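You operate a simulated robot arm through the tools that you are given. There is no shell and no other tool.

The job below is to be done with a simulated robot arm. You get a single attempt, and the scene is never put back.

Task
Shut the dishwasher and run the heavy wash on the dirty plates.
Fine: wait till the display reads CLEAN, then turn the dial back to OFF and leave the door shut.

Only the result counts: the job must be done as asked and must still hold three seconds after the hand-in. Knocking over, shifting, dropping, spilling or breaking anything else fails it.

Robot
A 7-joint arm with a two-finger parallel gripper, fixed in place. Base frame: the origin is on the floor under the middle of its stand, x ahead of it, y to its left, z up. Readings come in m, degrees, newtons and seconds.
It reaches about 1.372 m from its shoulder. Its first joint turns from -149.0 to 149.0 degrees. Payload 3.43 kg.
The tool frame sits at the grasp point between the pads (the TCP): z along the fingers, y along the line on which they close. The tips reach 0.03 m beyond it. Largest opening 0.094 m; finger width 0.028, thickness 0.01; the body of the gripper, 0.05 by 0.096 m, starts 0.055 m behind the TCP.
Orientation is that of the tool frame in the base frame, as [roll, pitch, yaw] about the fixed x, y, z axes, in that order (R = Rz(yaw) Ry(pitch) Rx(roll)). With the fingers straight down and closing along the base's y, the tool's x points along the base's -x, its y along +y and its z along -z.

Tools
- The arm moves only by the tool arm_command. Its argument "rows" is a list of rows, each an object (a shift or turn left out is 0, a gripper value left out holds the last) with "jaw": the closure, from 0 (fully open) to 1 (shut); "dp": the shift along the tool's x, y, z in units of 250 mm (1.0 is 250 mm), a list of three; "delta_rot": the turn, a rotation vector about the tool's x, y, z in units of 120 degrees (1.0 is 120 degrees), a list of three. In form: [{"jaw": jaw, "dp": [x, y, z], "delta_rot": [rx, ry, rz]}, ...]. A call has 1 to 20 rows; each row is the pose to reach, as a shift and turn from the pose commanded when the call began, along the tool's axes at that moment. A call with a number of a shift or a turn outside -1 to 1 is refused whole. Each row takes 0.2 s and may step no farther than 0.05 m and 8.6 degrees from the row before; otherwise, or with a gripper value out of range, the whole call is refused. Where a pose cannot be reached the arm comes as near as it can. A force on the tool above 40 N (or 10 N above the force at the start of the call, whichever is more), or a blocked arm, ends the call early, and 0.2 s more pass. The fingers move at their own pace (about 0.045 m/s each) and stop on an object; they squeeze with about 40 N. The grip force told is the motor's: it shows also when the fingers shut on nothing. Time passes only in rows, and 0.2 s behind the last, so rows that repeat a pose let the fingers close. The reply holds the time, the measured pose of the TCP, the force on the tool along the base axes, the opening and the grip force, in the units named above and with some noise, with the torque about the TCP (base axes, N m) and any sound that the robot's microphone picked up, and new pictures: "show" is both (left out), scene, wrist or none.
- Cameras (640 x 400 px; columns grow to the right, rows downward): "scene" is fixed at [0.05, 0.507, 1.2142]; the picture's right is [0.49, -0.87, 0.00], its down [-0.49, -0.27, -0.83] and it looks along [0.72, 0.40, -0.56] (base axes); focal length 291 px, centre (320, 200). "wrist" rides on the gripper at [0.076, 0.014, -0.103] in the tool frame; the picture's right is [-0.18, 0.98, 0.00], its down [-0.75, -0.14, -0.64] and it looks along [-0.63, -0.12, 0.77] (tool axes); focal length 243 px, centre (320, 200). There is no depth. A picture from a camera that has moved, and an enlarged one, comes with that camera's place and axes in the base frame and with its lens. The place of the scene camera against the robot may be out by one fixed shift of up to 0.012 m in any direction.
- enlarge(camera, box): a new picture of the part [left, top, right, bottom] of that camera's present view, enlarged. No time passes.
- job_done(): hands the job in; it is judged then, once.

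Places have to be worked out from the pictures, the camera data and where the tool is seen. Open the gripper and draw the arm clear of the work before you hand the job in, unless the task says otherwise.

The tools are called after "Emit:" by a JSON object that holds its "name" and its "arguments". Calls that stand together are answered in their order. arm_command: Moves the arm, as the interface text tells. Its arguments: {"type":"object","properties":{"rows":{"type":"array"},"show":{"type":"string","enum":["both","scene","wrist","none"]}},"required":["rows"]} The other tools are called the same way: enlarge (camera, box) takes an enlarged picture of a part of a camera's view; job_done () hands the job in.

At the start:

```text
t: 0.0
ee_pos: [0.5775, 0.5345, 1.0017]
orientation: [179.9, -0.1, -180.0]
contact_force: [0.0, -0.9, 0.3]
moment: [-0.01, 0.0, 0.03]
grip_width: 0.0938
finger_force: 0.1
```

scene: 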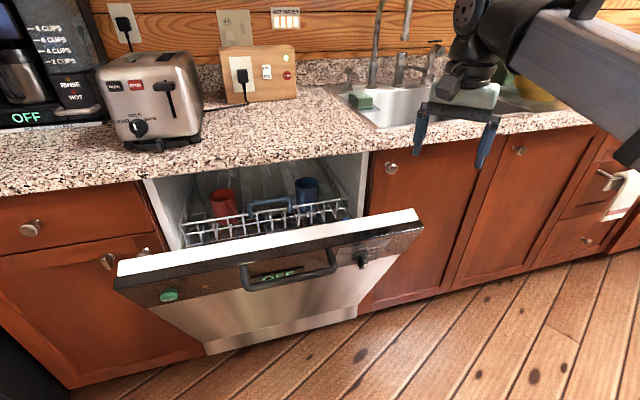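
wrist: 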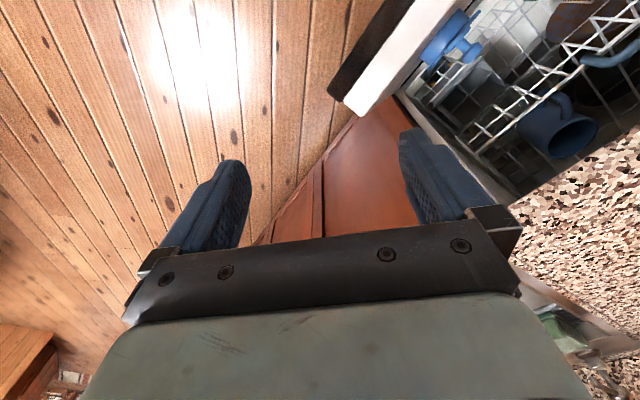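

The dishwasher door stands partly open, with a display, a dial and a green button on its front. I'll look closer at these before moving.

Emit:
{"name": "enlarge", "arguments": {"camera": "scene", "box": [110, 200, 270, 310]}}

Emit:
{"name": "enlarge", "arguments": {"camera": "scene", "box": [270, 200, 430, 300]}}

Emit:
{"name": "enlarge", "arguments": {"camera": "scene", "box": [220, 0, 320, 110]}}

Emit:
{"name": "enlarge", "arguments": {"camera": "scene", "box": [150, 150, 370, 260]}}

Emit:
{"name": "enlarge", "arguments": {"camera": "wrist", "box": [320, 0, 640, 200]}}

```text
3.64 times, centred on (190, 255) of scene
camera zoom: at [0.05, 0.507, 1.2142], right [0.49, -0.87, 0.0], down [-0.49, -0.27, -0.83], along [0.72, 0.4, -0.56], focal length 1060 px, centre (793, 0)
```

zoom: 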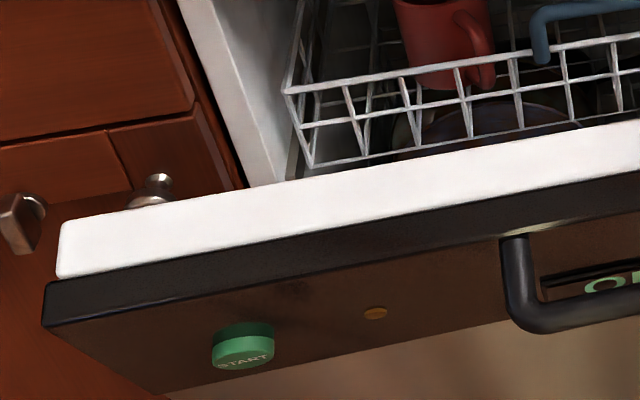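

```text
4.00 times, centred on (350, 250) of scene
camera zoom: at [0.05, 0.507, 1.2142], right [0.49, -0.87, 0.0], down [-0.49, -0.27, -0.83], along [0.72, 0.4, -0.56], focal length 1165 px, centre (200, 0)
```

zoom: 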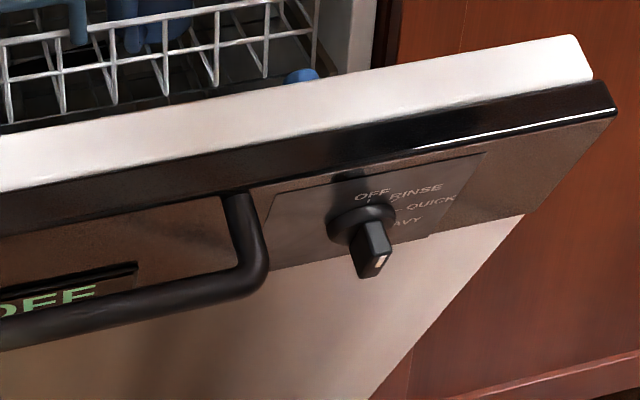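

```text
3.64 times, centred on (270, 55) of scene
camera zoom: at [0.05, 0.507, 1.2142], right [0.49, -0.87, 0.0], down [-0.49, -0.27, -0.83], along [0.72, 0.4, -0.56], focal length 1060 px, centre (502, 727)
```

zoom: 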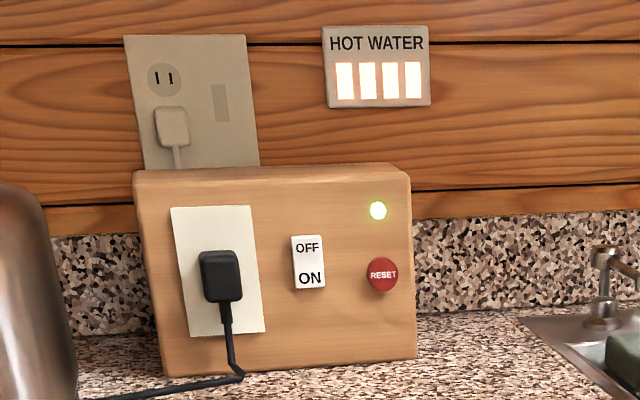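

```text
2.91 times, centred on (260, 205) of scene
camera zoom: at [0.05, 0.507, 1.2142], right [0.49, -0.87, 0.0], down [-0.49, -0.27, -0.83], along [0.72, 0.4, -0.56], focal length 848 px, centre (494, 186)
```

zoom: 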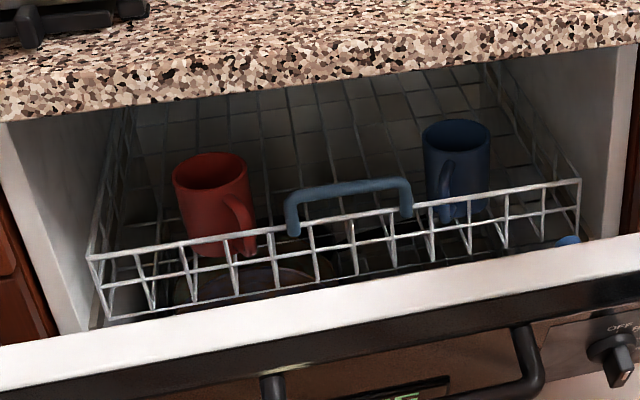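

```text
2.00 times, centred on (480, 100) of wrist
camera zoom: at [0.5023, 0.5487, 1.1061], right [0.18, 0.98, 0.0], down [0.75, -0.14, 0.64], along [0.63, -0.12, -0.77], focal length 485 px, centre (0, 400)
```

zoom: 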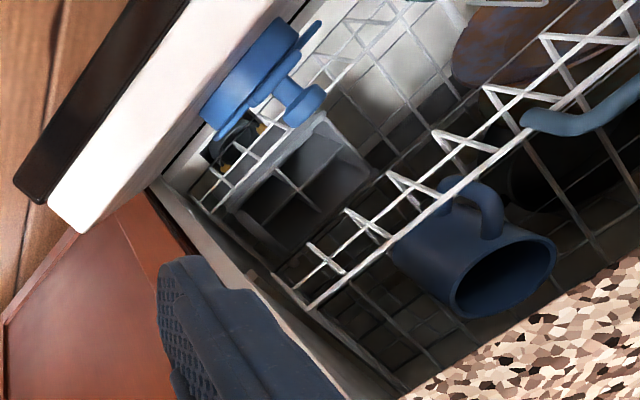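

The door is bottom-hinged and about 20° open; the kitchen front looks rotated about 45° to the base. I'll examine the blue thing by the door's inner side and the surroundings in more detail before any motion.

Emit:
{"name": "enlarge", "arguments": {"camera": "wrist", "box": [390, 0, 550, 100]}}

Emit:
{"name": "enlarge", "arguments": {"camera": "scene", "box": [0, 0, 120, 140]}}

Emit:
{"name": "enlarge", "arguments": {"camera": "scene", "box": [320, 220, 400, 270]}}

Emit:
{"name": "enlarge", "arguments": {"camera": "scene", "box": [320, 0, 640, 200]}}

```text
4.00 times, centred on (470, 50) of wrist
camera zoom: at [0.5023, 0.5487, 1.1061], right [0.18, 0.98, 0.0], down [0.75, -0.14, 0.64], along [0.63, -0.12, -0.77], focal length 970 px, centre (-280, 800)
```

zoom: 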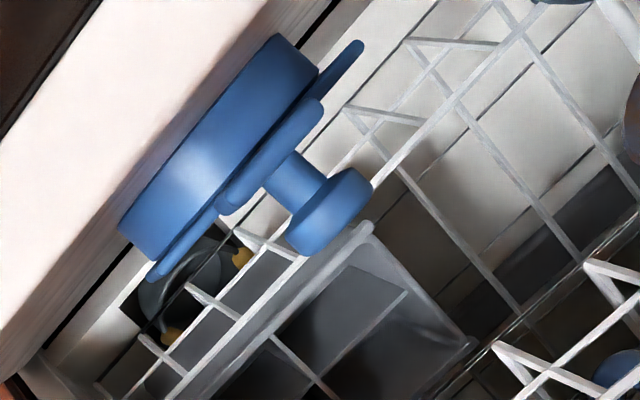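

```text
2.86 times, centred on (60, 70) of scene
camera zoom: at [0.05, 0.507, 1.2142], right [0.49, -0.87, 0.0], down [-0.49, -0.27, -0.83], along [0.72, 0.4, -0.56], focal length 832 px, centre (1063, 571)
```

zoom: 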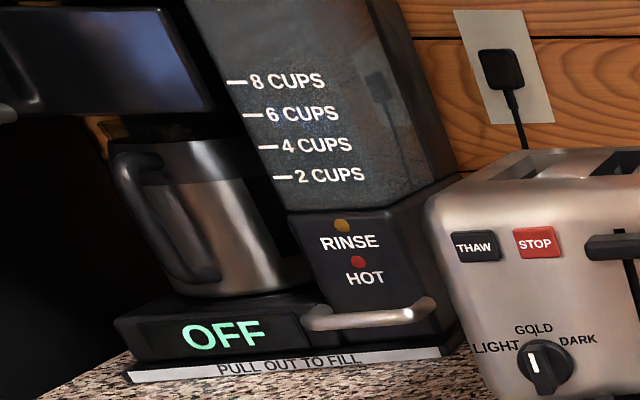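

```text
8.00 times, centred on (360, 245) of scene
camera zoom: at [0.05, 0.507, 1.2142], right [0.49, -0.87, 0.0], down [-0.49, -0.27, -0.83], along [0.72, 0.4, -0.56], focal length 2331 px, centre (0, -160)
```

zoom: 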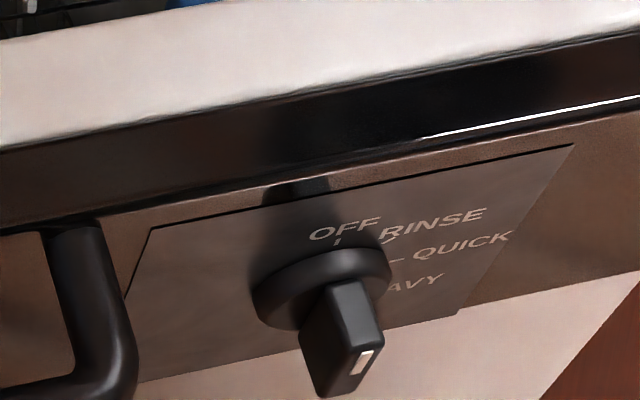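

```text
2.00 times, centred on (480, 100) of scene
camera zoom: at [0.05, 0.507, 1.2142], right [0.49, -0.87, 0.0], down [-0.49, -0.27, -0.83], along [0.72, 0.4, -0.56], focal length 583 px, centre (0, 400)
```

zoom: 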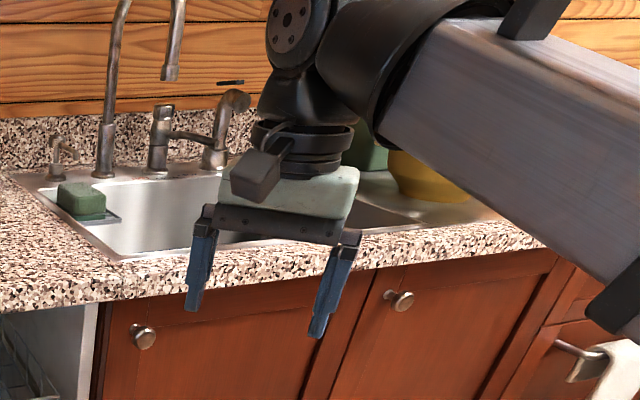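

The geometry so far: the kitchen front runs along (0.707,-0.707) and the open door's top front edge is at about 0.81 m distance, z≈0.81. The blue part is a dispenser cap fixed to the inner side of the door. I'll first pull the gripper back from the counter and begin turning it so its fingers can point at the door with the camera on top.

Emit:
{"name": "arm_command", "arguments": {"rows": [{"jaw": 0, "dp": [0.105, -0.0125, -0.015], "delta_rot": [0, 0, 0.07]}, {"jaw": 0, "dp": [0.21, -0.025, -0.03], "delta_rot": [0, 0, 0.14]}, {"jaw": 0, "dp": [0.315, -0.0375, -0.045], "delta_rot": [0, 0, 0.21]}, {"jaw": 0, "dp": [0.42, -0.05, -0.06], "delta_rot": [0, 0, 0.28]}, {"jaw": 0, "dp": [0.525, -0.0625, -0.075], "delta_rot": [0, 0, 0.35]}, {"jaw": 0, "dp": [0.63, -0.075, -0.09], "delta_rot": [0, 0, 0.42]}, {"jaw": 0, "dp": [0.735, -0.0875, -0.105], "delta_rot": [0, 0, 0.49]}, {"jaw": 0, "dp": [0.84, -0.1, -0.12], "delta_rot": [0, 0, 0.56]}]}}

```text
t: 1.8
ee_pos: [0.3665, 0.5101, 1.0316]
orientation: [179.9, 0.0, 112.6]
contact_force: [0.0, 0.4, -0.1]
moment: [-0.03, -0.04, 0.01]
grip_width: 0.094
finger_force: 0.0
camera wrist: at [0.3517, 0.5863, 1.1358], right [0.98, 0.21, 0.0], down [0.16, -0.75, 0.64], along [0.13, -0.63, -0.77], focal length 243 px, centre (320, 200)
```

scene: 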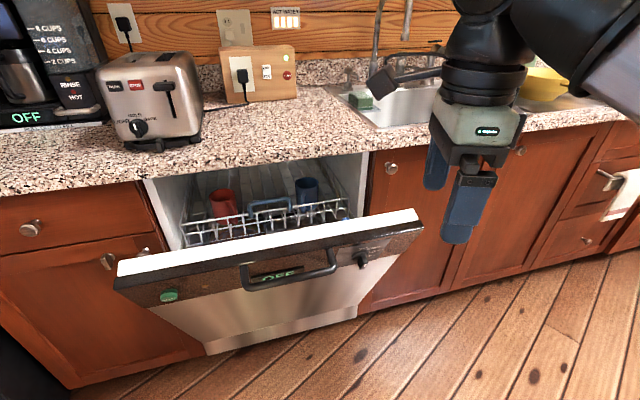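
wrist: 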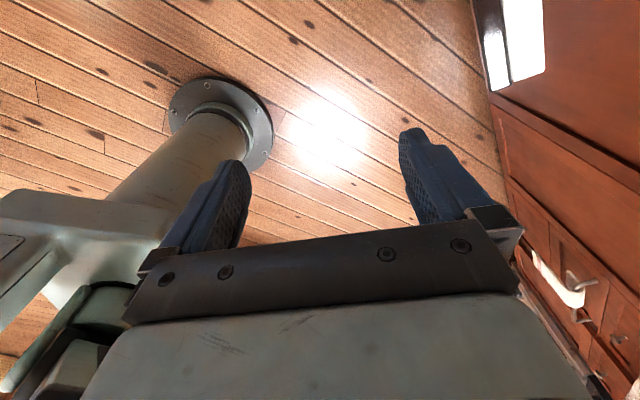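

The yaw turn works freely. I continue turning to a yaw of about 45°, staying well clear of the door.

Emit:
{"name": "arm_command", "arguments": {"rows": [{"jaw": 0, "dp": [0.022, -0.009, 0], "delta_rot": [0, 0, 0.0704]}, {"jaw": 0, "dp": [0.044, -0.018, 0], "delta_rot": [0, 0, 0.1408]}, {"jaw": 0, "dp": [0.067, -0.027, 0], "delta_rot": [0, 0, 0.2112]}, {"jaw": 0, "dp": [0.089, -0.036, 0], "delta_rot": [0, 0, 0.2816]}, {"jaw": 0, "dp": [0.111, -0.045, 0], "delta_rot": [0, 0, 0.352]}, {"jaw": 0, "dp": [0.133, -0.054, 0], "delta_rot": [0, 0, 0.4224]}, {"jaw": 0, "dp": [0.155, -0.063, 0], "delta_rot": [0, 0, 0.4928]}, {"jaw": 0, "dp": [0.178, -0.073, 0], "delta_rot": [0, 0, 0.5632]}], "show": "both"}}

```text
t: 3.6
ee_pos: [0.3481, 0.5312, 1.033]
orientation: [-180.0, 0.0, 68.2]
contact_force: [0.3, 0.9, 0.9]
moment: [-0.02, 0.0, 0.01]
grip_width: 0.0941
finger_force: 0.1
out of reach, approached as far as the arm can: row 6, 7, 8
camera wrist: at [0.3901, 0.5959, 1.1357], right [0.84, -0.54, 0.0], down [-0.41, -0.65, 0.64], along [-0.34, -0.54, -0.77], focal length 243 px, centre (320, 200)
```

scene: 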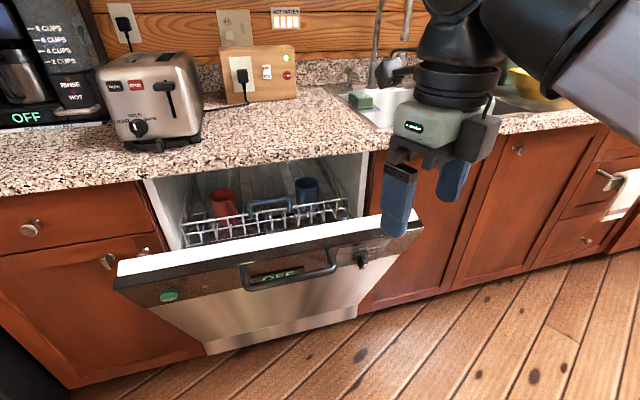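
wrist: 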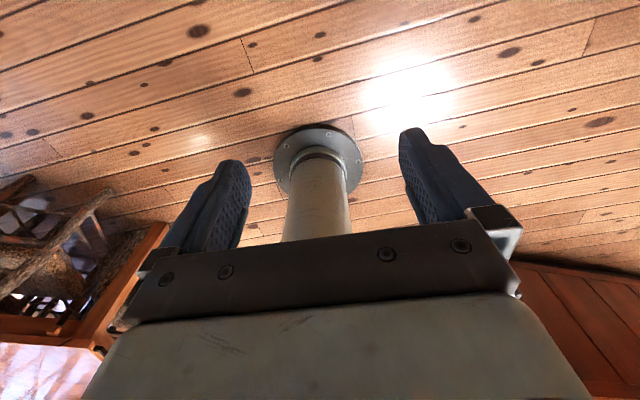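

The last wrist joint reaches its limit at yaw ≈68°, so the reverse roll has the larger range. This roll is still good for pushing and looking, so I now pitch the fingers up toward the door and move in front of it at a safe distance.

Emit:
{"name": "arm_command", "arguments": {"rows": [{"jaw": 0, "dp": [0.02, -0.05, 0.04], "delta_rot": [0, 0.0625, 0]}, {"jaw": 0, "dp": [0.04, -0.1, 0.08], "delta_rot": [0, 0.125, 0]}, {"jaw": 0, "dp": [0.06, -0.15, 0.12], "delta_rot": [0, 0.1875, 0]}, {"jaw": 0, "dp": [0.08, -0.2, 0.16], "delta_rot": [0, 0.25, 0]}, {"jaw": 0, "dp": [0.1, -0.25, 0.2], "delta_rot": [0, 0.3125, 0]}, {"jaw": 0, "dp": [0.12, -0.3, 0.24], "delta_rot": [0, 0.375, 0]}, {"jaw": 0, "dp": [0.14, -0.35, 0.28], "delta_rot": [0, 0.4375, 0]}, {"jaw": 0, "dp": [0.16, -0.4, 0.32], "delta_rot": [0, 0.5, 0]}]}}

```text
t: 5.4
ee_pos: [0.3152, 0.6241, 0.9495]
orientation: [-179.8, -60.5, 69.9]
contact_force: [0.3, 0.6, -0.1]
moment: [-0.04, 0.02, 0.0]
grip_width: 0.0941
finger_force: 0.0
out of reach, approached as far as the arm can: row 1, 2, 3, 4, 5, 6, 7, 8
camera wrist: at [0.3127, 0.5714, 1.0681], right [0.89, -0.42, -0.16], down [-0.45, -0.83, -0.34], along [0.01, 0.37, -0.93], focal length 243 px, centre (320, 200)
```

scene: 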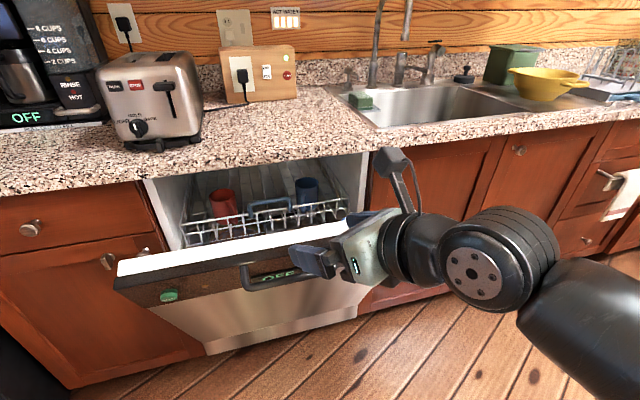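
wrist: 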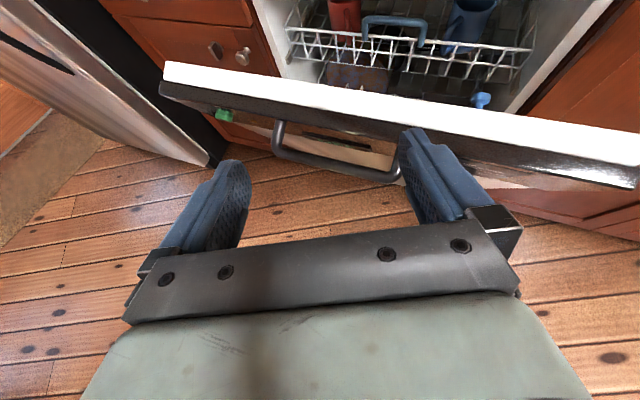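

The gripper now tilts toward the door and is clear of it. I'll close the jaws and go to a pre-push pose about 6–10 cm in front of the panel, between the handle and the small light (t≈-0.40), with fingers nearly level.

Emit:
{"name": "arm_command", "arguments": {"rows": [{"jaw": 1, "dp": [-0.0515, -0.075, 0.092], "delta_rot": [-0.0272, 0.0081, -0.0208]}, {"jaw": 1, "dp": [-0.103, -0.15, 0.1835], "delta_rot": [-0.0544, 0.0163, -0.0416]}, {"jaw": 1, "dp": [-0.1545, -0.225, 0.275], "delta_rot": [-0.0816, 0.0244, -0.0624]}, {"jaw": 1, "dp": [-0.206, -0.3, 0.367], "delta_rot": [-0.1088, 0.0325, -0.0832]}, {"jaw": 1, "dp": [-0.2575, -0.375, 0.459], "delta_rot": [-0.136, 0.0407, -0.104]}, {"jaw": 1, "dp": [-0.309, -0.45, 0.55], "delta_rot": [-0.1632, 0.0488, -0.1248]}, {"jaw": 1, "dp": [-0.36, -0.524, 0.642], "delta_rot": [-0.1904, 0.057, -0.1456]}, {"jaw": 1, "dp": [-0.412, -0.599, 0.734], "delta_rot": [-0.2176, 0.0651, -0.1664]}]}}

```text
t: 7.2
ee_pos: [0.4046, 0.7073, 0.8402]
orientation: [132.2, -56.1, 112.9]
contact_force: [0.3, 0.0, -0.4]
moment: [0.01, 0.01, 0.02]
grip_width: 0.0
finger_force: 32.9
out of reach, approached as far as the arm can: row 1, 2, 3, 4, 5, 6, 7, 8
camera wrist: at [0.3529, 0.659, 0.9483], right [0.88, -0.4, 0.25], down [-0.26, -0.86, -0.44], along [0.39, 0.33, -0.86], focal length 243 px, centre (320, 200)
```

scene: 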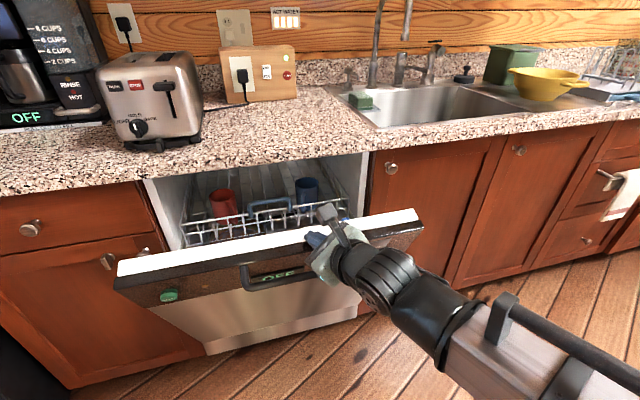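
wrist: 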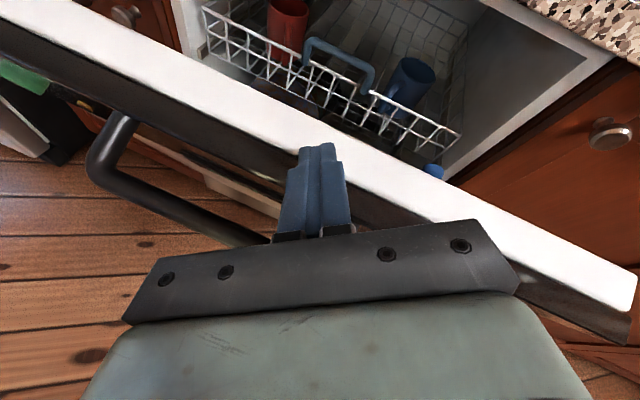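

The arm couldn't reach that pose fully and the tip is now near the door's top edge, with no contact. I'll send a hold row to learn whether the commanded pose is the unreachable one or the reached one.

Emit:
{"name": "arm_command", "arguments": {"rows": [{"jaw": 1, "dp": [0, 0, 0], "delta_rot": [0, 0, 0]}], "show": "none"}}

```text
t: 7.6
ee_pos: [0.4043, 0.7069, 0.8394]
orientation: [132.1, -56.1, 112.8]
contact_force: [-0.3, -0.1, -0.3]
moment: [-0.01, 0.01, 0.01]
grip_width: 0.0001
finger_force: 33.3
```

No out-of-reach flag on the hold, so each call starts from the pose really reached. I'll back away from the door and roll the wrist back toward the middle of its range (about -90°).

Emit:
{"name": "arm_command", "arguments": {"rows": [{"jaw": 1, "dp": [0, -0.045, -0.16], "delta_rot": [0, 0, 0]}, {"jaw": 1, "dp": [0, -0.09, -0.32], "delta_rot": [0, 0, 0]}, {"jaw": 1, "dp": [0, -0.139, -0.476], "delta_rot": [0, 0, -0.05]}, {"jaw": 1, "dp": [0, -0.139, -0.476], "delta_rot": [0, 0, -0.12]}, {"jaw": 1, "dp": [0, -0.139, -0.476], "delta_rot": [0, 0, -0.19]}, {"jaw": 1, "dp": [0, -0.139, -0.476], "delta_rot": [0, 0, -0.26]}, {"jaw": 1, "dp": [0, -0.139, -0.476], "delta_rot": [0, 0, -0.33]}, {"jaw": 1, "dp": [0, -0.139, -0.476], "delta_rot": [0, 0, -0.4]}, {"jaw": 1, "dp": [0, -0.139, -0.476], "delta_rot": [0, 0, -0.47]}, {"jaw": 1, "dp": [0, -0.139, -0.476], "delta_rot": [0, 0, -0.54]}, {"jaw": 1, "dp": [0, -0.139, -0.476], "delta_rot": [0, 0, -0.61]}, {"jaw": 1, "dp": [0, -0.139, -0.476], "delta_rot": [0, 0, -0.68]}, {"jaw": 1, "dp": [0, -0.139, -0.476], "delta_rot": [0, 0, -0.75]}]}}

```text
t: 10.4
ee_pos: [0.3202, 0.6332, 0.8641]
orientation: [114.2, 24.5, 160.3]
contact_force: [-0.3, -0.5, -0.6]
moment: [0.0, 0.0, 0.0]
grip_width: 0.0001
finger_force: 33.0
out of reach, approached as far as the arm can: row 2, 3, 4, 5, 6, 7, 8, 9, 10, 11, 12, 13
camera wrist: at [0.2041, 0.5812, 0.8845], right [-0.06, 0.45, 0.89], down [0.38, -0.82, 0.44], along [0.92, 0.36, -0.12], focal length 243 px, centre (320, 200)
```

scene: 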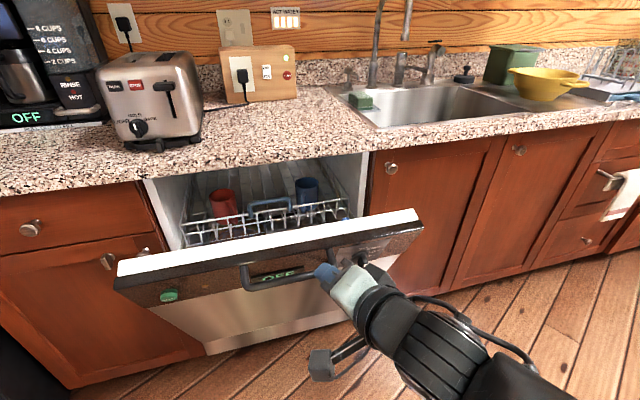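
wrist: 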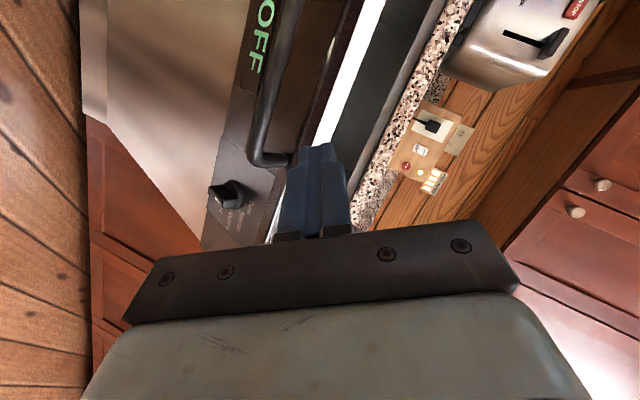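

The roll is now mid-range and the pointing direction is kept. I'll shift along to the free panel area between the light and the handle, staying several centimetres in front of the door.

Emit:
{"name": "arm_command", "arguments": {"rows": [{"jaw": 1, "dp": [0.107, 0.027, 0.074], "delta_rot": [0, 0, 0]}, {"jaw": 1, "dp": [0.213, 0.054, 0.148], "delta_rot": [0, 0, 0]}, {"jaw": 1, "dp": [0.32, 0.082, 0.222], "delta_rot": [0, 0, 0]}, {"jaw": 1, "dp": [0.427, 0.109, 0.296], "delta_rot": [0, 0, 0]}, {"jaw": 1, "dp": [0.533, 0.136, 0.37], "delta_rot": [0, 0, 0]}, {"jaw": 1, "dp": [0.64, 0.163, 0.444], "delta_rot": [0, 0, 0]}]}}

```text
t: 11.8
ee_pos: [0.2222, 0.7905, 0.7907]
orientation: [114.3, 24.5, 160.2]
contact_force: [0.3, 0.1, -0.5]
moment: [-0.01, -0.03, -0.02]
grip_width: 0.0
finger_force: 32.7
camera wrist: at [0.1074, 0.7391, 0.8106], right [-0.05, 0.45, 0.89], down [0.38, -0.82, 0.43], along [0.93, 0.36, -0.12], focal length 243 px, centre (320, 200)
```

scene: 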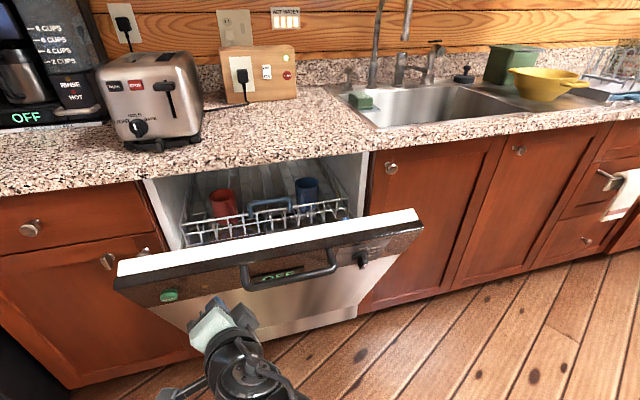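
wrist: 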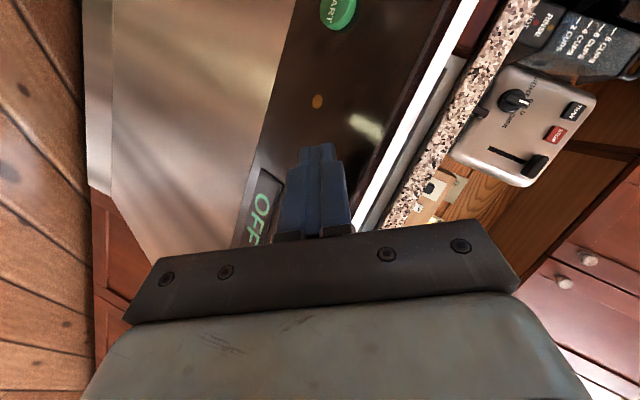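

The tip is now about 8 cm in front of the panel at t≈-0.41, clear of START, light and handle. I'll push gently toward the kitchen front following the door's arc and watch the force.

Emit:
{"name": "arm_command", "arguments": {"rows": [{"jaw": 1, "dp": [-0.018, 0.025, 0.075]}, {"jaw": 1, "dp": [-0.036, 0.05, 0.151]}, {"jaw": 1, "dp": [-0.057, 0.073, 0.226]}, {"jaw": 1, "dp": [-0.088, 0.09, 0.298]}, {"jaw": 1, "dp": [-0.128, 0.123, 0.362]}, {"jaw": 1, "dp": [-0.169, 0.16, 0.424]}, {"jaw": 1, "dp": [-0.211, 0.198, 0.487]}]}}

```text
t: 13.4
ee_pos: [0.3156, 0.8979, 0.8075]
orientation: [114.1, 24.3, 160.2]
contact_force: [0.2, 0.2, 0.5]
moment: [-0.01, -0.01, 0.0]
grip_width: 0.0
finger_force: 32.7
camera wrist: at [0.2, 0.8471, 0.8273], right [-0.05, 0.45, 0.89], down [0.38, -0.82, 0.43], along [0.92, 0.36, -0.12], focal length 243 px, centre (320, 200)
```

scene: 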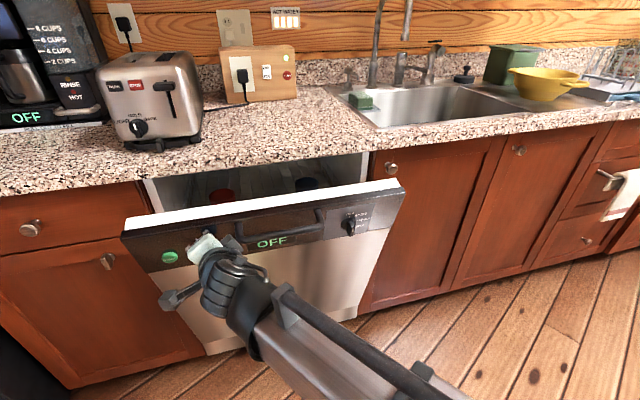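
wrist: 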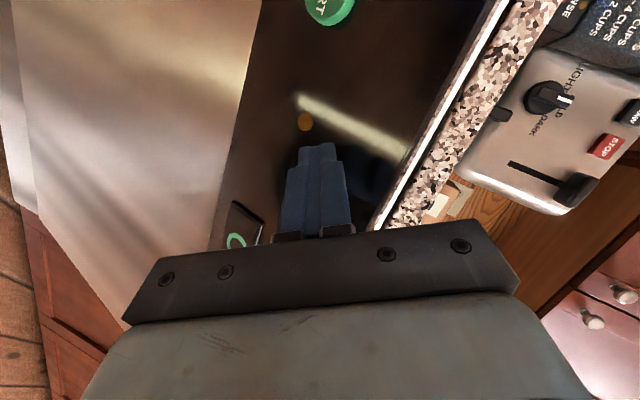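

The door has swung about halfway (≈10° left) with almost no force. I continue pushing, levelling the fingers so that the hand stays below the counter overhang.

Emit:
{"name": "arm_command", "arguments": {"rows": [{"jaw": 1, "dp": [-0.0355, 0.014, 0.0705], "delta_rot": [-0.0212, -0.0106, 0]}, {"jaw": 1, "dp": [-0.071, 0.028, 0.141], "delta_rot": [-0.0424, -0.0212, 0]}, {"jaw": 1, "dp": [-0.1065, 0.042, 0.2115], "delta_rot": [-0.0636, -0.0318, 0]}, {"jaw": 1, "dp": [-0.142, 0.056, 0.282], "delta_rot": [-0.0848, -0.0424, 0]}, {"jaw": 1, "dp": [-0.1775, 0.07, 0.3525], "delta_rot": [-0.106, -0.053, 0]}, {"jaw": 1, "dp": [-0.213, 0.084, 0.423], "delta_rot": [-0.127, -0.0635, 0]}]}}

```text
t: 14.8
ee_pos: [0.4066, 0.9821, 0.8194]
orientation: [97.0, 26.5, 152.3]
contact_force: [0.2, 1.0, 1.3]
moment: [0.02, 0.02, 0.0]
grip_width: 0.0
finger_force: 32.6
out of reach, approached as far as the arm can: row 6
camera wrist: at [0.2892, 0.9302, 0.8107], right [-0.19, 0.23, 0.96], down [0.32, -0.91, 0.28], along [0.93, 0.36, 0.09], focal length 243 px, centre (320, 200)
```

scene: 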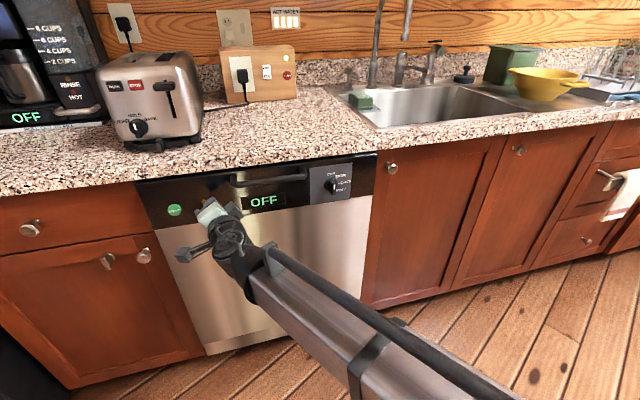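
wrist: 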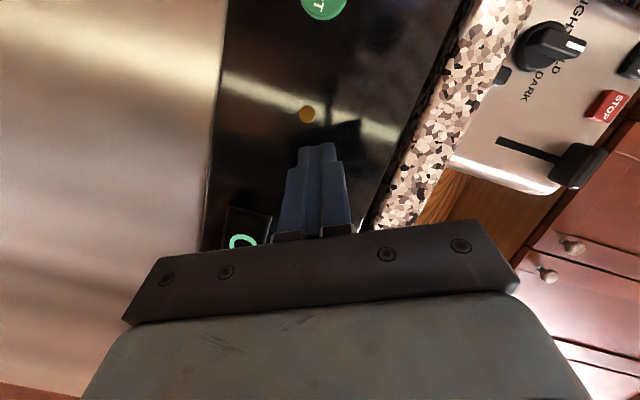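

The door looks nearly shut. I'll check closely whether it's flush and latched.

Emit:
{"name": "enlarge", "arguments": {"camera": "scene", "box": [290, 130, 420, 220]}}

Emit:
{"name": "enlarge", "arguments": {"camera": "scene", "box": [120, 150, 320, 290]}}

Emit:
{"name": "enlarge", "arguments": {"camera": "wrist", "box": [180, 0, 500, 240]}}

```text
4.44 times, centred on (355, 175) of scene
camera zoom: at [0.05, 0.507, 1.2142], right [0.49, -0.87, 0.0], down [-0.49, -0.27, -0.83], along [0.72, 0.4, -0.56], focal length 1295 px, centre (164, 311)
```

zoom: 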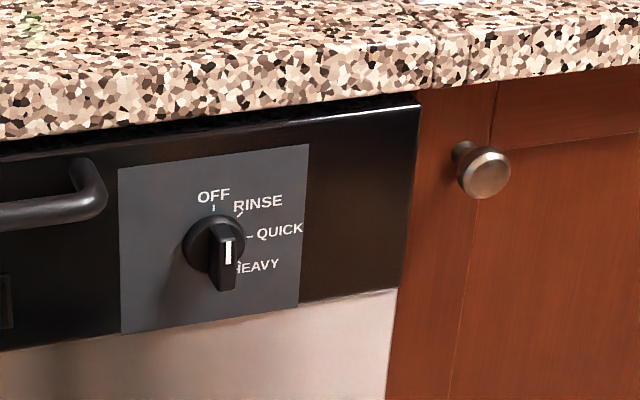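

```text
2.86 times, centred on (220, 220) of scene
camera zoom: at [0.05, 0.507, 1.2142], right [0.49, -0.87, 0.0], down [-0.49, -0.27, -0.83], along [0.72, 0.4, -0.56], focal length 832 px, centre (606, 143)
```

zoom: 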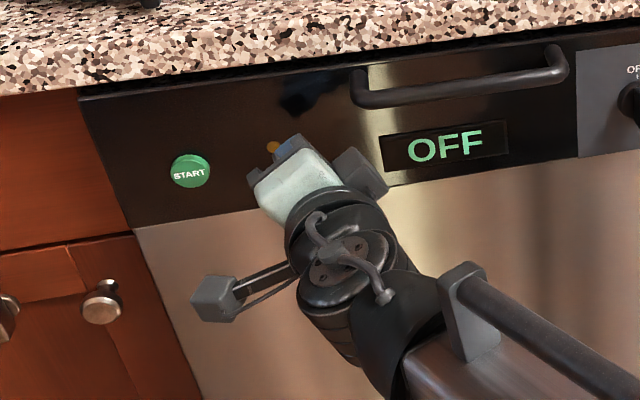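

```text
1.67 times, centred on (340, 120) of wrist
camera zoom: at [0.2892, 0.9302, 0.8107], right [-0.19, 0.23, 0.96], down [0.32, -0.91, 0.28], along [0.93, 0.36, 0.09], focal length 404 px, centre (287, 333)
```

zoom: 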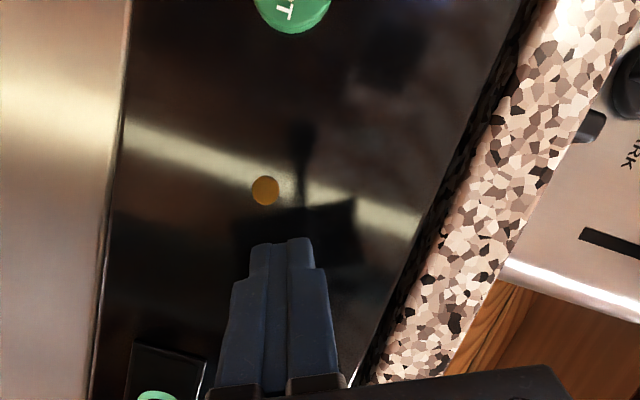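

The panel is almost flush, but I'm not sure it is latched since the force is near zero. I push on slowly a few more centimetres until there is firm resistance.

Emit:
{"name": "arm_command", "arguments": {"rows": [{"jaw": 1, "dp": [-0.0092, -0.0078, 0.0472]}, {"jaw": 1, "dp": [-0.0184, -0.0156, 0.0944]}, {"jaw": 1, "dp": [-0.0276, -0.0234, 0.1416]}, {"jaw": 1, "dp": [-0.0368, -0.0312, 0.1888]}, {"jaw": 1, "dp": [-0.046, -0.039, 0.236]}]}}

```text
t: 15.7
ee_pos: [0.4239, 1.006, 0.8251]
orientation: [96.7, 26.6, 152.4]
contact_force: [-8.7, -7.6, 4.8]
moment: [0.08, -0.15, -0.07]
grip_width: 0.0
finger_force: 32.7
out of reach, approached as far as the arm can: row 1, 2, 3, 4
stopped in row 4: the force on the tool passed its limit at 59 N (the readings are from after the stop); the commanded pose is now the measured one
camera wrist: at [0.3075, 0.9543, 0.8161], right [-0.19, 0.23, 0.96], down [0.32, -0.91, 0.28], along [0.93, 0.36, 0.1], focal length 243 px, centre (320, 200)
```

scene: 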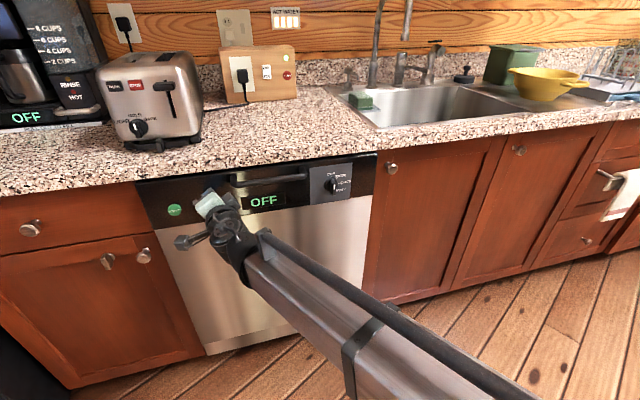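
wrist: 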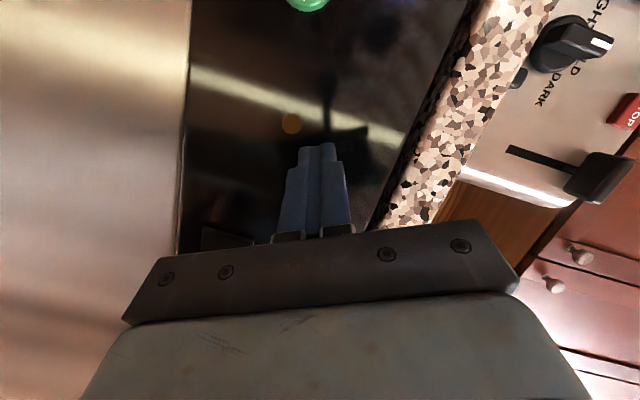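

The door is firmly against its stop (59 N reaction; face now at about 1.04 m). I back straight off and check that it stays shut.

Emit:
{"name": "arm_command", "arguments": {"rows": [{"jaw": 1, "dp": [0.016, 0.001, -0.058]}, {"jaw": 1, "dp": [0.048, 0.003, -0.174]}, {"jaw": 1, "dp": [0.096, 0.006, -0.347]}, {"jaw": 1, "dp": [0.149, 0.009, -0.54]}, {"jaw": 1, "dp": [0.149, 0.009, -0.54]}]}}

```text
t: 16.9
ee_pos: [0.324, 0.9066, 0.8238]
orientation: [96.7, 26.5, 152.4]
contact_force: [1.0, 0.1, 0.7]
moment: [-0.04, 0.0, 0.0]
grip_width: 0.0
finger_force: 32.9
camera wrist: at [0.2079, 0.8553, 0.8153], right [-0.19, 0.23, 0.96], down [0.32, -0.91, 0.28], along [0.93, 0.36, 0.1], focal length 243 px, centre (320, 200)
```

scene: 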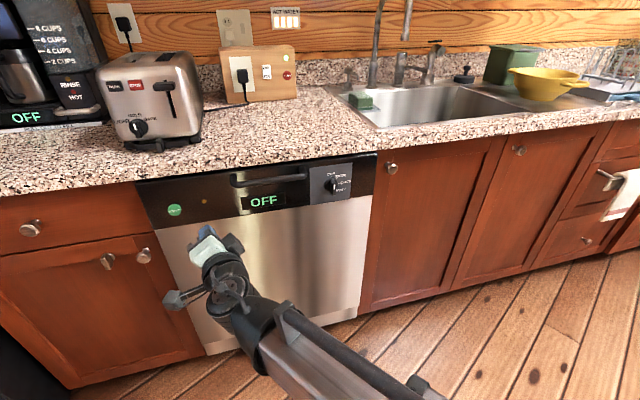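
wrist: 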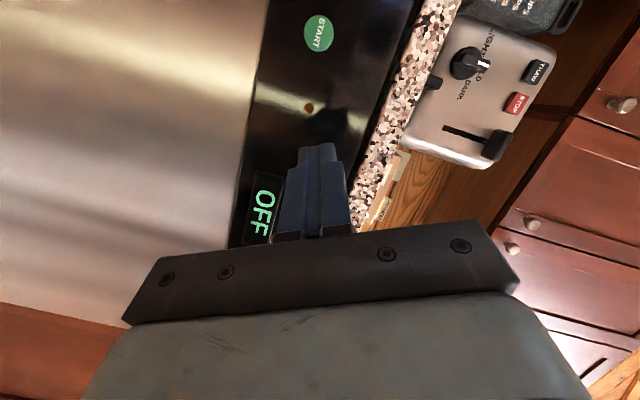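

The door stays shut, and I now place START at about t=-0.50, z=0.79 and the dial centre at about t=-0.11, z=0.80, with OFF at 12 o'clock and HEAVY at about 135° clockwise. I move in front of the dial with the fingers pointing straight at it, jaws half open and closing horizontally, camera underneath.

Emit:
{"name": "arm_command", "arguments": {"rows": [{"jaw": 0.4, "dp": [-0.097, -0.064, -0.036], "delta_rot": [0.0077, -0.0111, -0.0518]}, {"jaw": 0.4, "dp": [-0.193, -0.128, -0.072], "delta_rot": [0.0154, -0.0223, -0.1035]}, {"jaw": 0.4, "dp": [-0.29, -0.192, -0.109], "delta_rot": [0.0231, -0.0334, -0.1553]}, {"jaw": 0.4, "dp": [-0.387, -0.256, -0.145], "delta_rot": [0.0308, -0.0446, -0.207]}, {"jaw": 0.4, "dp": [-0.484, -0.32, -0.181], "delta_rot": [0.0385, -0.0557, -0.2588]}, {"jaw": 0.4, "dp": [-0.58, -0.383, -0.217], "delta_rot": [0.0461, -0.0668, -0.3106]}, {"jaw": 0.4, "dp": [-0.677, -0.447, -0.253], "delta_rot": [0.0538, -0.078, -0.3623]}, {"jaw": 0.4, "dp": [-0.774, -0.511, -0.29], "delta_rot": [0.0615, -0.0891, -0.4141]}, {"jaw": 0.4, "dp": [-0.87, -0.575, -0.326], "delta_rot": [0.0692, -0.1003, -0.4658]}, {"jaw": 0.4, "dp": [-0.967, -0.639, -0.362], "delta_rot": [0.0769, -0.1114, -0.5176]}]}}

```text
t: 19.1
ee_pos: [0.5259, 0.6815, 0.8001]
orientation: [7.9, 89.6, 53.3]
contact_force: [0.1, 0.0, -0.9]
moment: [-0.03, -0.01, -0.02]
grip_width: 0.0564
finger_force: 0.1
camera wrist: at [0.4452, 0.6186, 0.7244], right [-0.7, 0.69, 0.18], down [-0.35, -0.56, 0.75], along [0.62, 0.46, 0.64], focal length 243 px, centre (320, 200)
```

scene: 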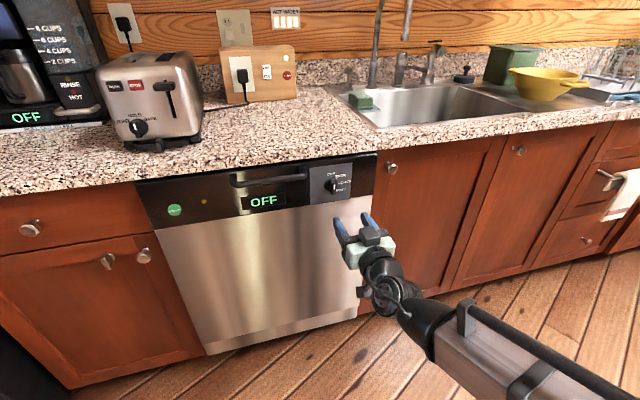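
wrist: 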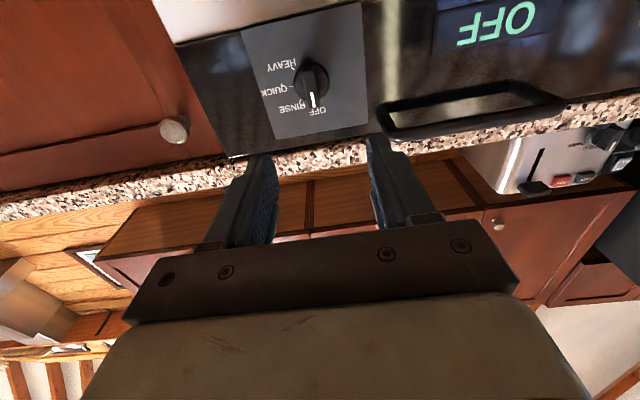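

The gripper is level in front of the dial with the camera beneath. I'll zoom in on the dial in both views to place it accurately.

Emit:
{"name": "enlarge", "arguments": {"camera": "wrist", "box": [220, 0, 400, 150]}}

Emit:
{"name": "enlarge", "arguments": {"camera": "scene", "box": [300, 150, 400, 270]}}

```text
2.67 times, centred on (310, 75) of wrist
camera zoom: at [0.4452, 0.6186, 0.7244], right [-0.7, 0.69, 0.18], down [-0.35, -0.56, 0.75], along [0.62, 0.46, 0.64], focal length 647 px, centre (347, 533)
```

zoom: 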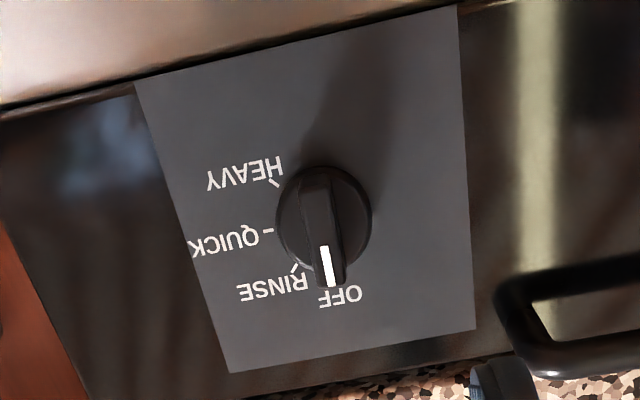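

```text
3.33 times, centred on (350, 210) of scene
camera zoom: at [0.05, 0.507, 1.2142], right [0.49, -0.87, 0.0], down [-0.49, -0.27, -0.83], along [0.72, 0.4, -0.56], focal length 971 px, centre (220, 167)
```

zoom: 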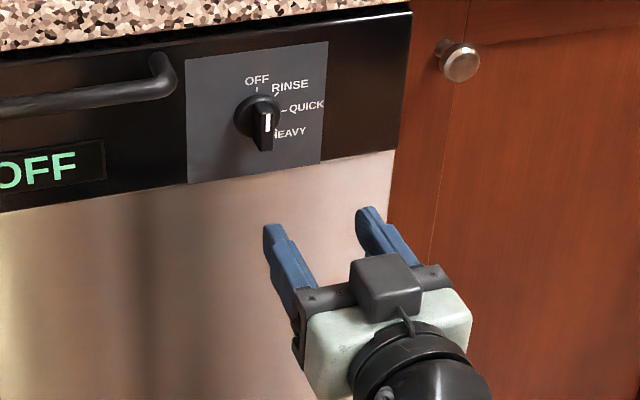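

From both views the dial axis is at about t=-0.104, z=0.793, and the bar's front face at about n=1.00. I move closer, aligned with the axis but stopping about 3 cm short, to verify alignment.

Emit:
{"name": "arm_command", "arguments": {"rows": [{"jaw": 0.4, "dp": [0.007, -0.006, 0.086]}, {"jaw": 0.4, "dp": [0.014, -0.012, 0.172]}, {"jaw": 0.4, "dp": [0.021, -0.018, 0.258]}, {"jaw": 0.4, "dp": [0.028, -0.024, 0.344]}]}}

```text
t: 20.1
ee_pos: [0.5922, 0.7395, 0.7923]
orientation: [31.4, 89.6, 76.8]
contact_force: [0.3, 0.3, 0.7]
moment: [0.02, 0.0, 0.0]
grip_width: 0.0566
finger_force: 0.1
camera wrist: at [0.5109, 0.677, 0.7168], right [-0.7, 0.69, 0.19], down [-0.35, -0.56, 0.75], along [0.62, 0.46, 0.63], focal length 243 px, centre (320, 200)
```

scene: 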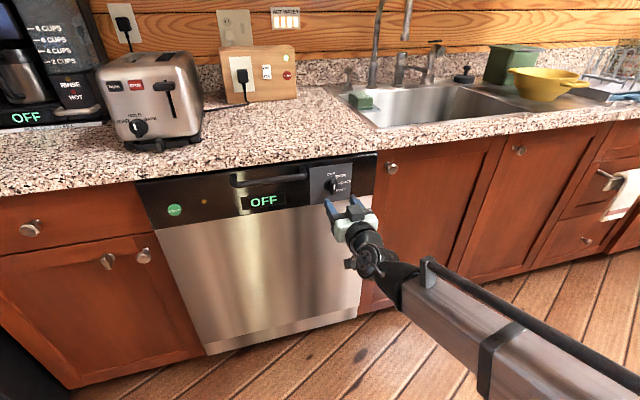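
wrist: 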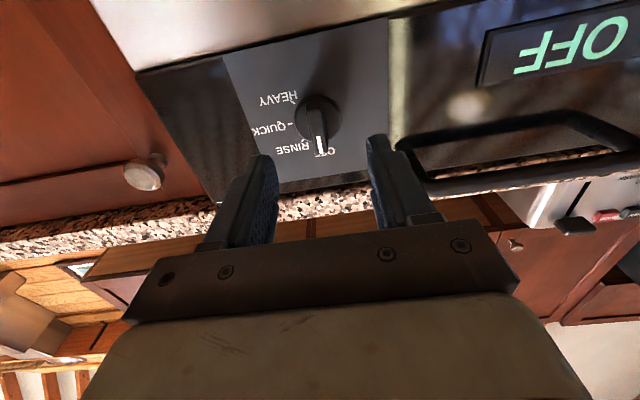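

I'm aligned and about 3 cm short of the bar; I zoom in to verify the dial lies centred between the fingers.

Emit:
{"name": "enlarge", "arguments": {"camera": "wrist", "box": [230, 60, 420, 200]}}

Emit:
{"name": "enlarge", "arguments": {"camera": "scene", "box": [300, 150, 400, 250]}}

```text
2.86 times, centred on (325, 130) of wrist
camera zoom: at [0.5109, 0.677, 0.7168], right [-0.7, 0.69, 0.19], down [-0.35, -0.56, 0.75], along [0.62, 0.46, 0.63], focal length 693 px, centre (306, 400)
```

zoom: 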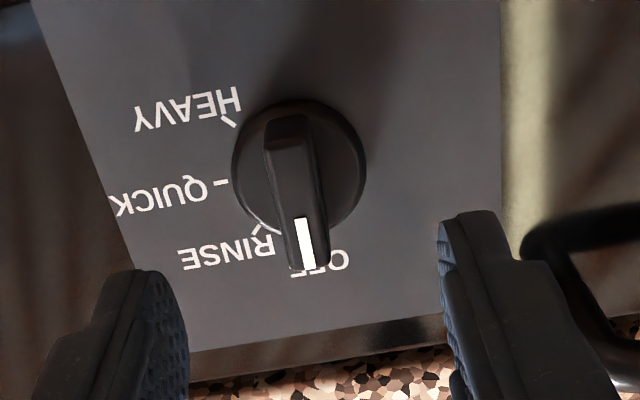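

```text
4.00 times, centred on (350, 200) of scene
camera zoom: at [0.05, 0.507, 1.2142], right [0.49, -0.87, 0.0], down [-0.49, -0.27, -0.83], along [0.72, 0.4, -0.56], focal length 1165 px, centre (200, 200)
```

zoom: 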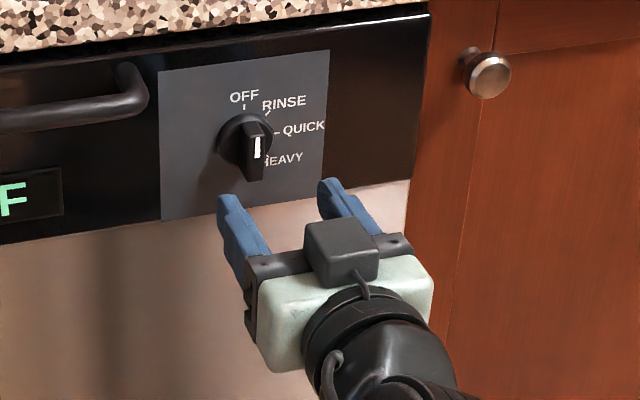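

The bar is centred between the fingers (dial axis ≈ t=-0.103, z=0.790). I move in about 4.8 cm so the fingertips straddle the bar, then close the jaws on it.

Emit:
{"name": "arm_command", "arguments": {"rows": [{"jaw": 0.4, "dp": [0.002, -0.0015, 0.048]}, {"jaw": 0.4, "dp": [0.004, -0.003, 0.096]}, {"jaw": 0.4, "dp": [0.006, -0.0045, 0.144]}, {"jaw": 0.4, "dp": [0.008, -0.006, 0.192]}]}}

```text
t: 21.1
ee_pos: [0.6274, 0.7693, 0.7895]
orientation: [25.5, 89.6, 70.9]
contact_force: [-0.5, 0.3, -0.3]
moment: [-0.04, 0.02, 0.0]
grip_width: 0.0564
finger_force: 0.1
camera wrist: at [0.5457, 0.7087, 0.7144], right [-0.7, 0.69, 0.19], down [-0.35, -0.56, 0.75], along [0.62, 0.46, 0.64], focal length 243 px, centre (320, 200)
```

scene: 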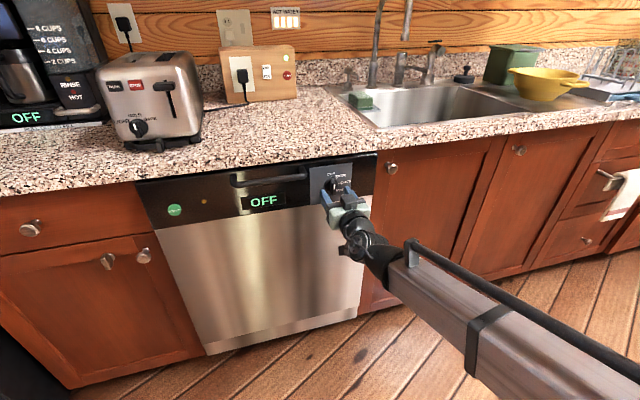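
wrist: 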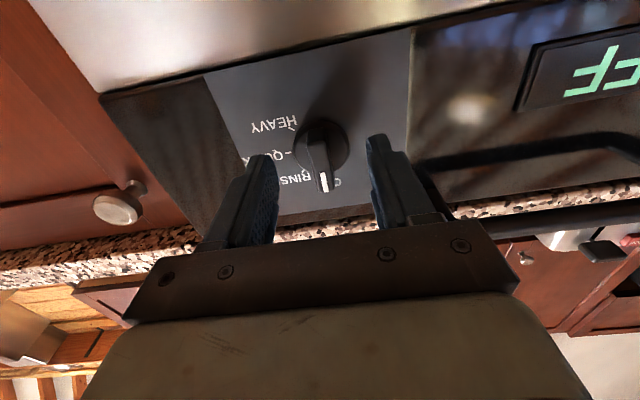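

No contact so far; I zoom in to judge the depth of the fingers relative to the bar.

Emit:
{"name": "enlarge", "arguments": {"camera": "wrist", "box": [230, 90, 420, 230]}}

Emit:
{"name": "enlarge", "arguments": {"camera": "scene", "box": [300, 150, 400, 250]}}

```text
2.86 times, centred on (325, 160) of wrist
camera zoom: at [0.5457, 0.7087, 0.7144], right [-0.7, 0.69, 0.19], down [-0.35, -0.56, 0.75], along [0.62, 0.46, 0.64], focal length 693 px, centre (306, 314)
```

zoom: 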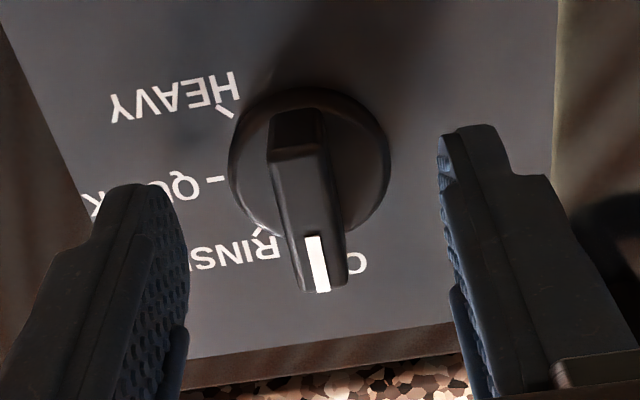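

```text
4.00 times, centred on (350, 200) of scene
camera zoom: at [0.05, 0.507, 1.2142], right [0.49, -0.87, 0.0], down [-0.49, -0.27, -0.83], along [0.72, 0.4, -0.56], focal length 1165 px, centre (200, 200)
```

zoom: 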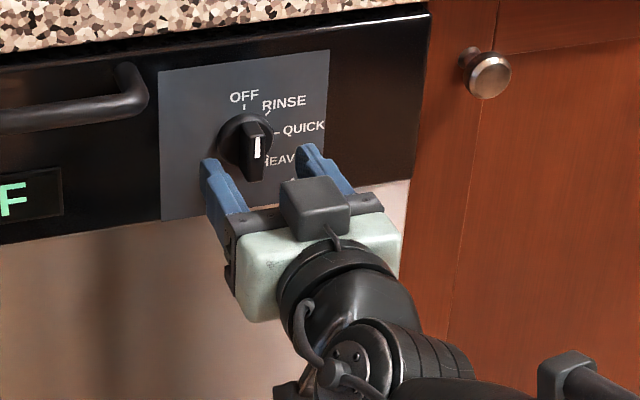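

The bar's front face is at about n=1.007 and the disc behind it at about 1.033, so the tips overlap the bar only 1 cm. I go 9 mm deeper and close on the bar.

Emit:
{"name": "arm_command", "arguments": {"rows": [{"jaw": 0.4, "dp": [0, 0, 0.018]}, {"jaw": 0.4, "dp": [0, 0, 0.036]}, {"jaw": 0.7, "dp": [0, 0, 0.036]}, {"jaw": 1, "dp": [0, 0, 0.036]}, {"jaw": 1, "dp": [0, 0, 0.036]}, {"jaw": 1, "dp": [0, 0, 0.036]}, {"jaw": 1, "dp": [0, 0, 0.036]}]}}

```text
t: 22.7
ee_pos: [0.6334, 0.7768, 0.79]
orientation: [31.6, 89.6, 76.8]
contact_force: [2.4, -2.1, -0.8]
moment: [-0.05, 0.03, -0.31]
grip_width: 0.0122
finger_force: 44.7
camera wrist: at [0.5517, 0.715, 0.7146], right [-0.7, 0.69, 0.19], down [-0.35, -0.56, 0.75], along [0.62, 0.46, 0.63], focal length 243 px, centre (320, 200)
```

scene: 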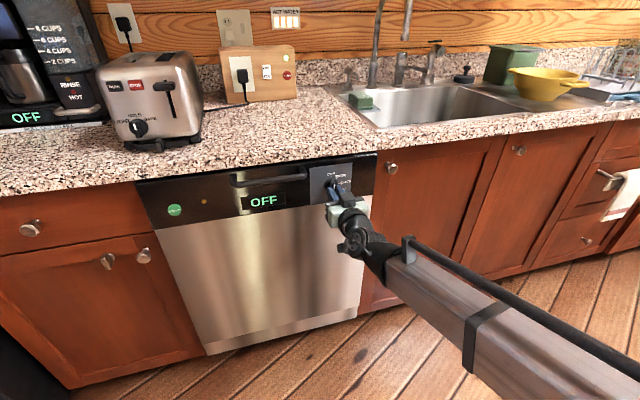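
wrist: 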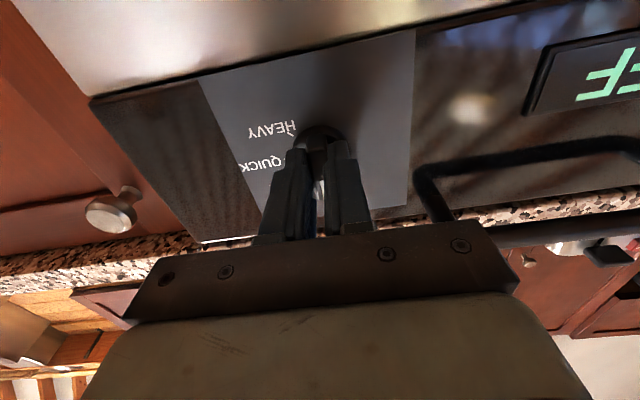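

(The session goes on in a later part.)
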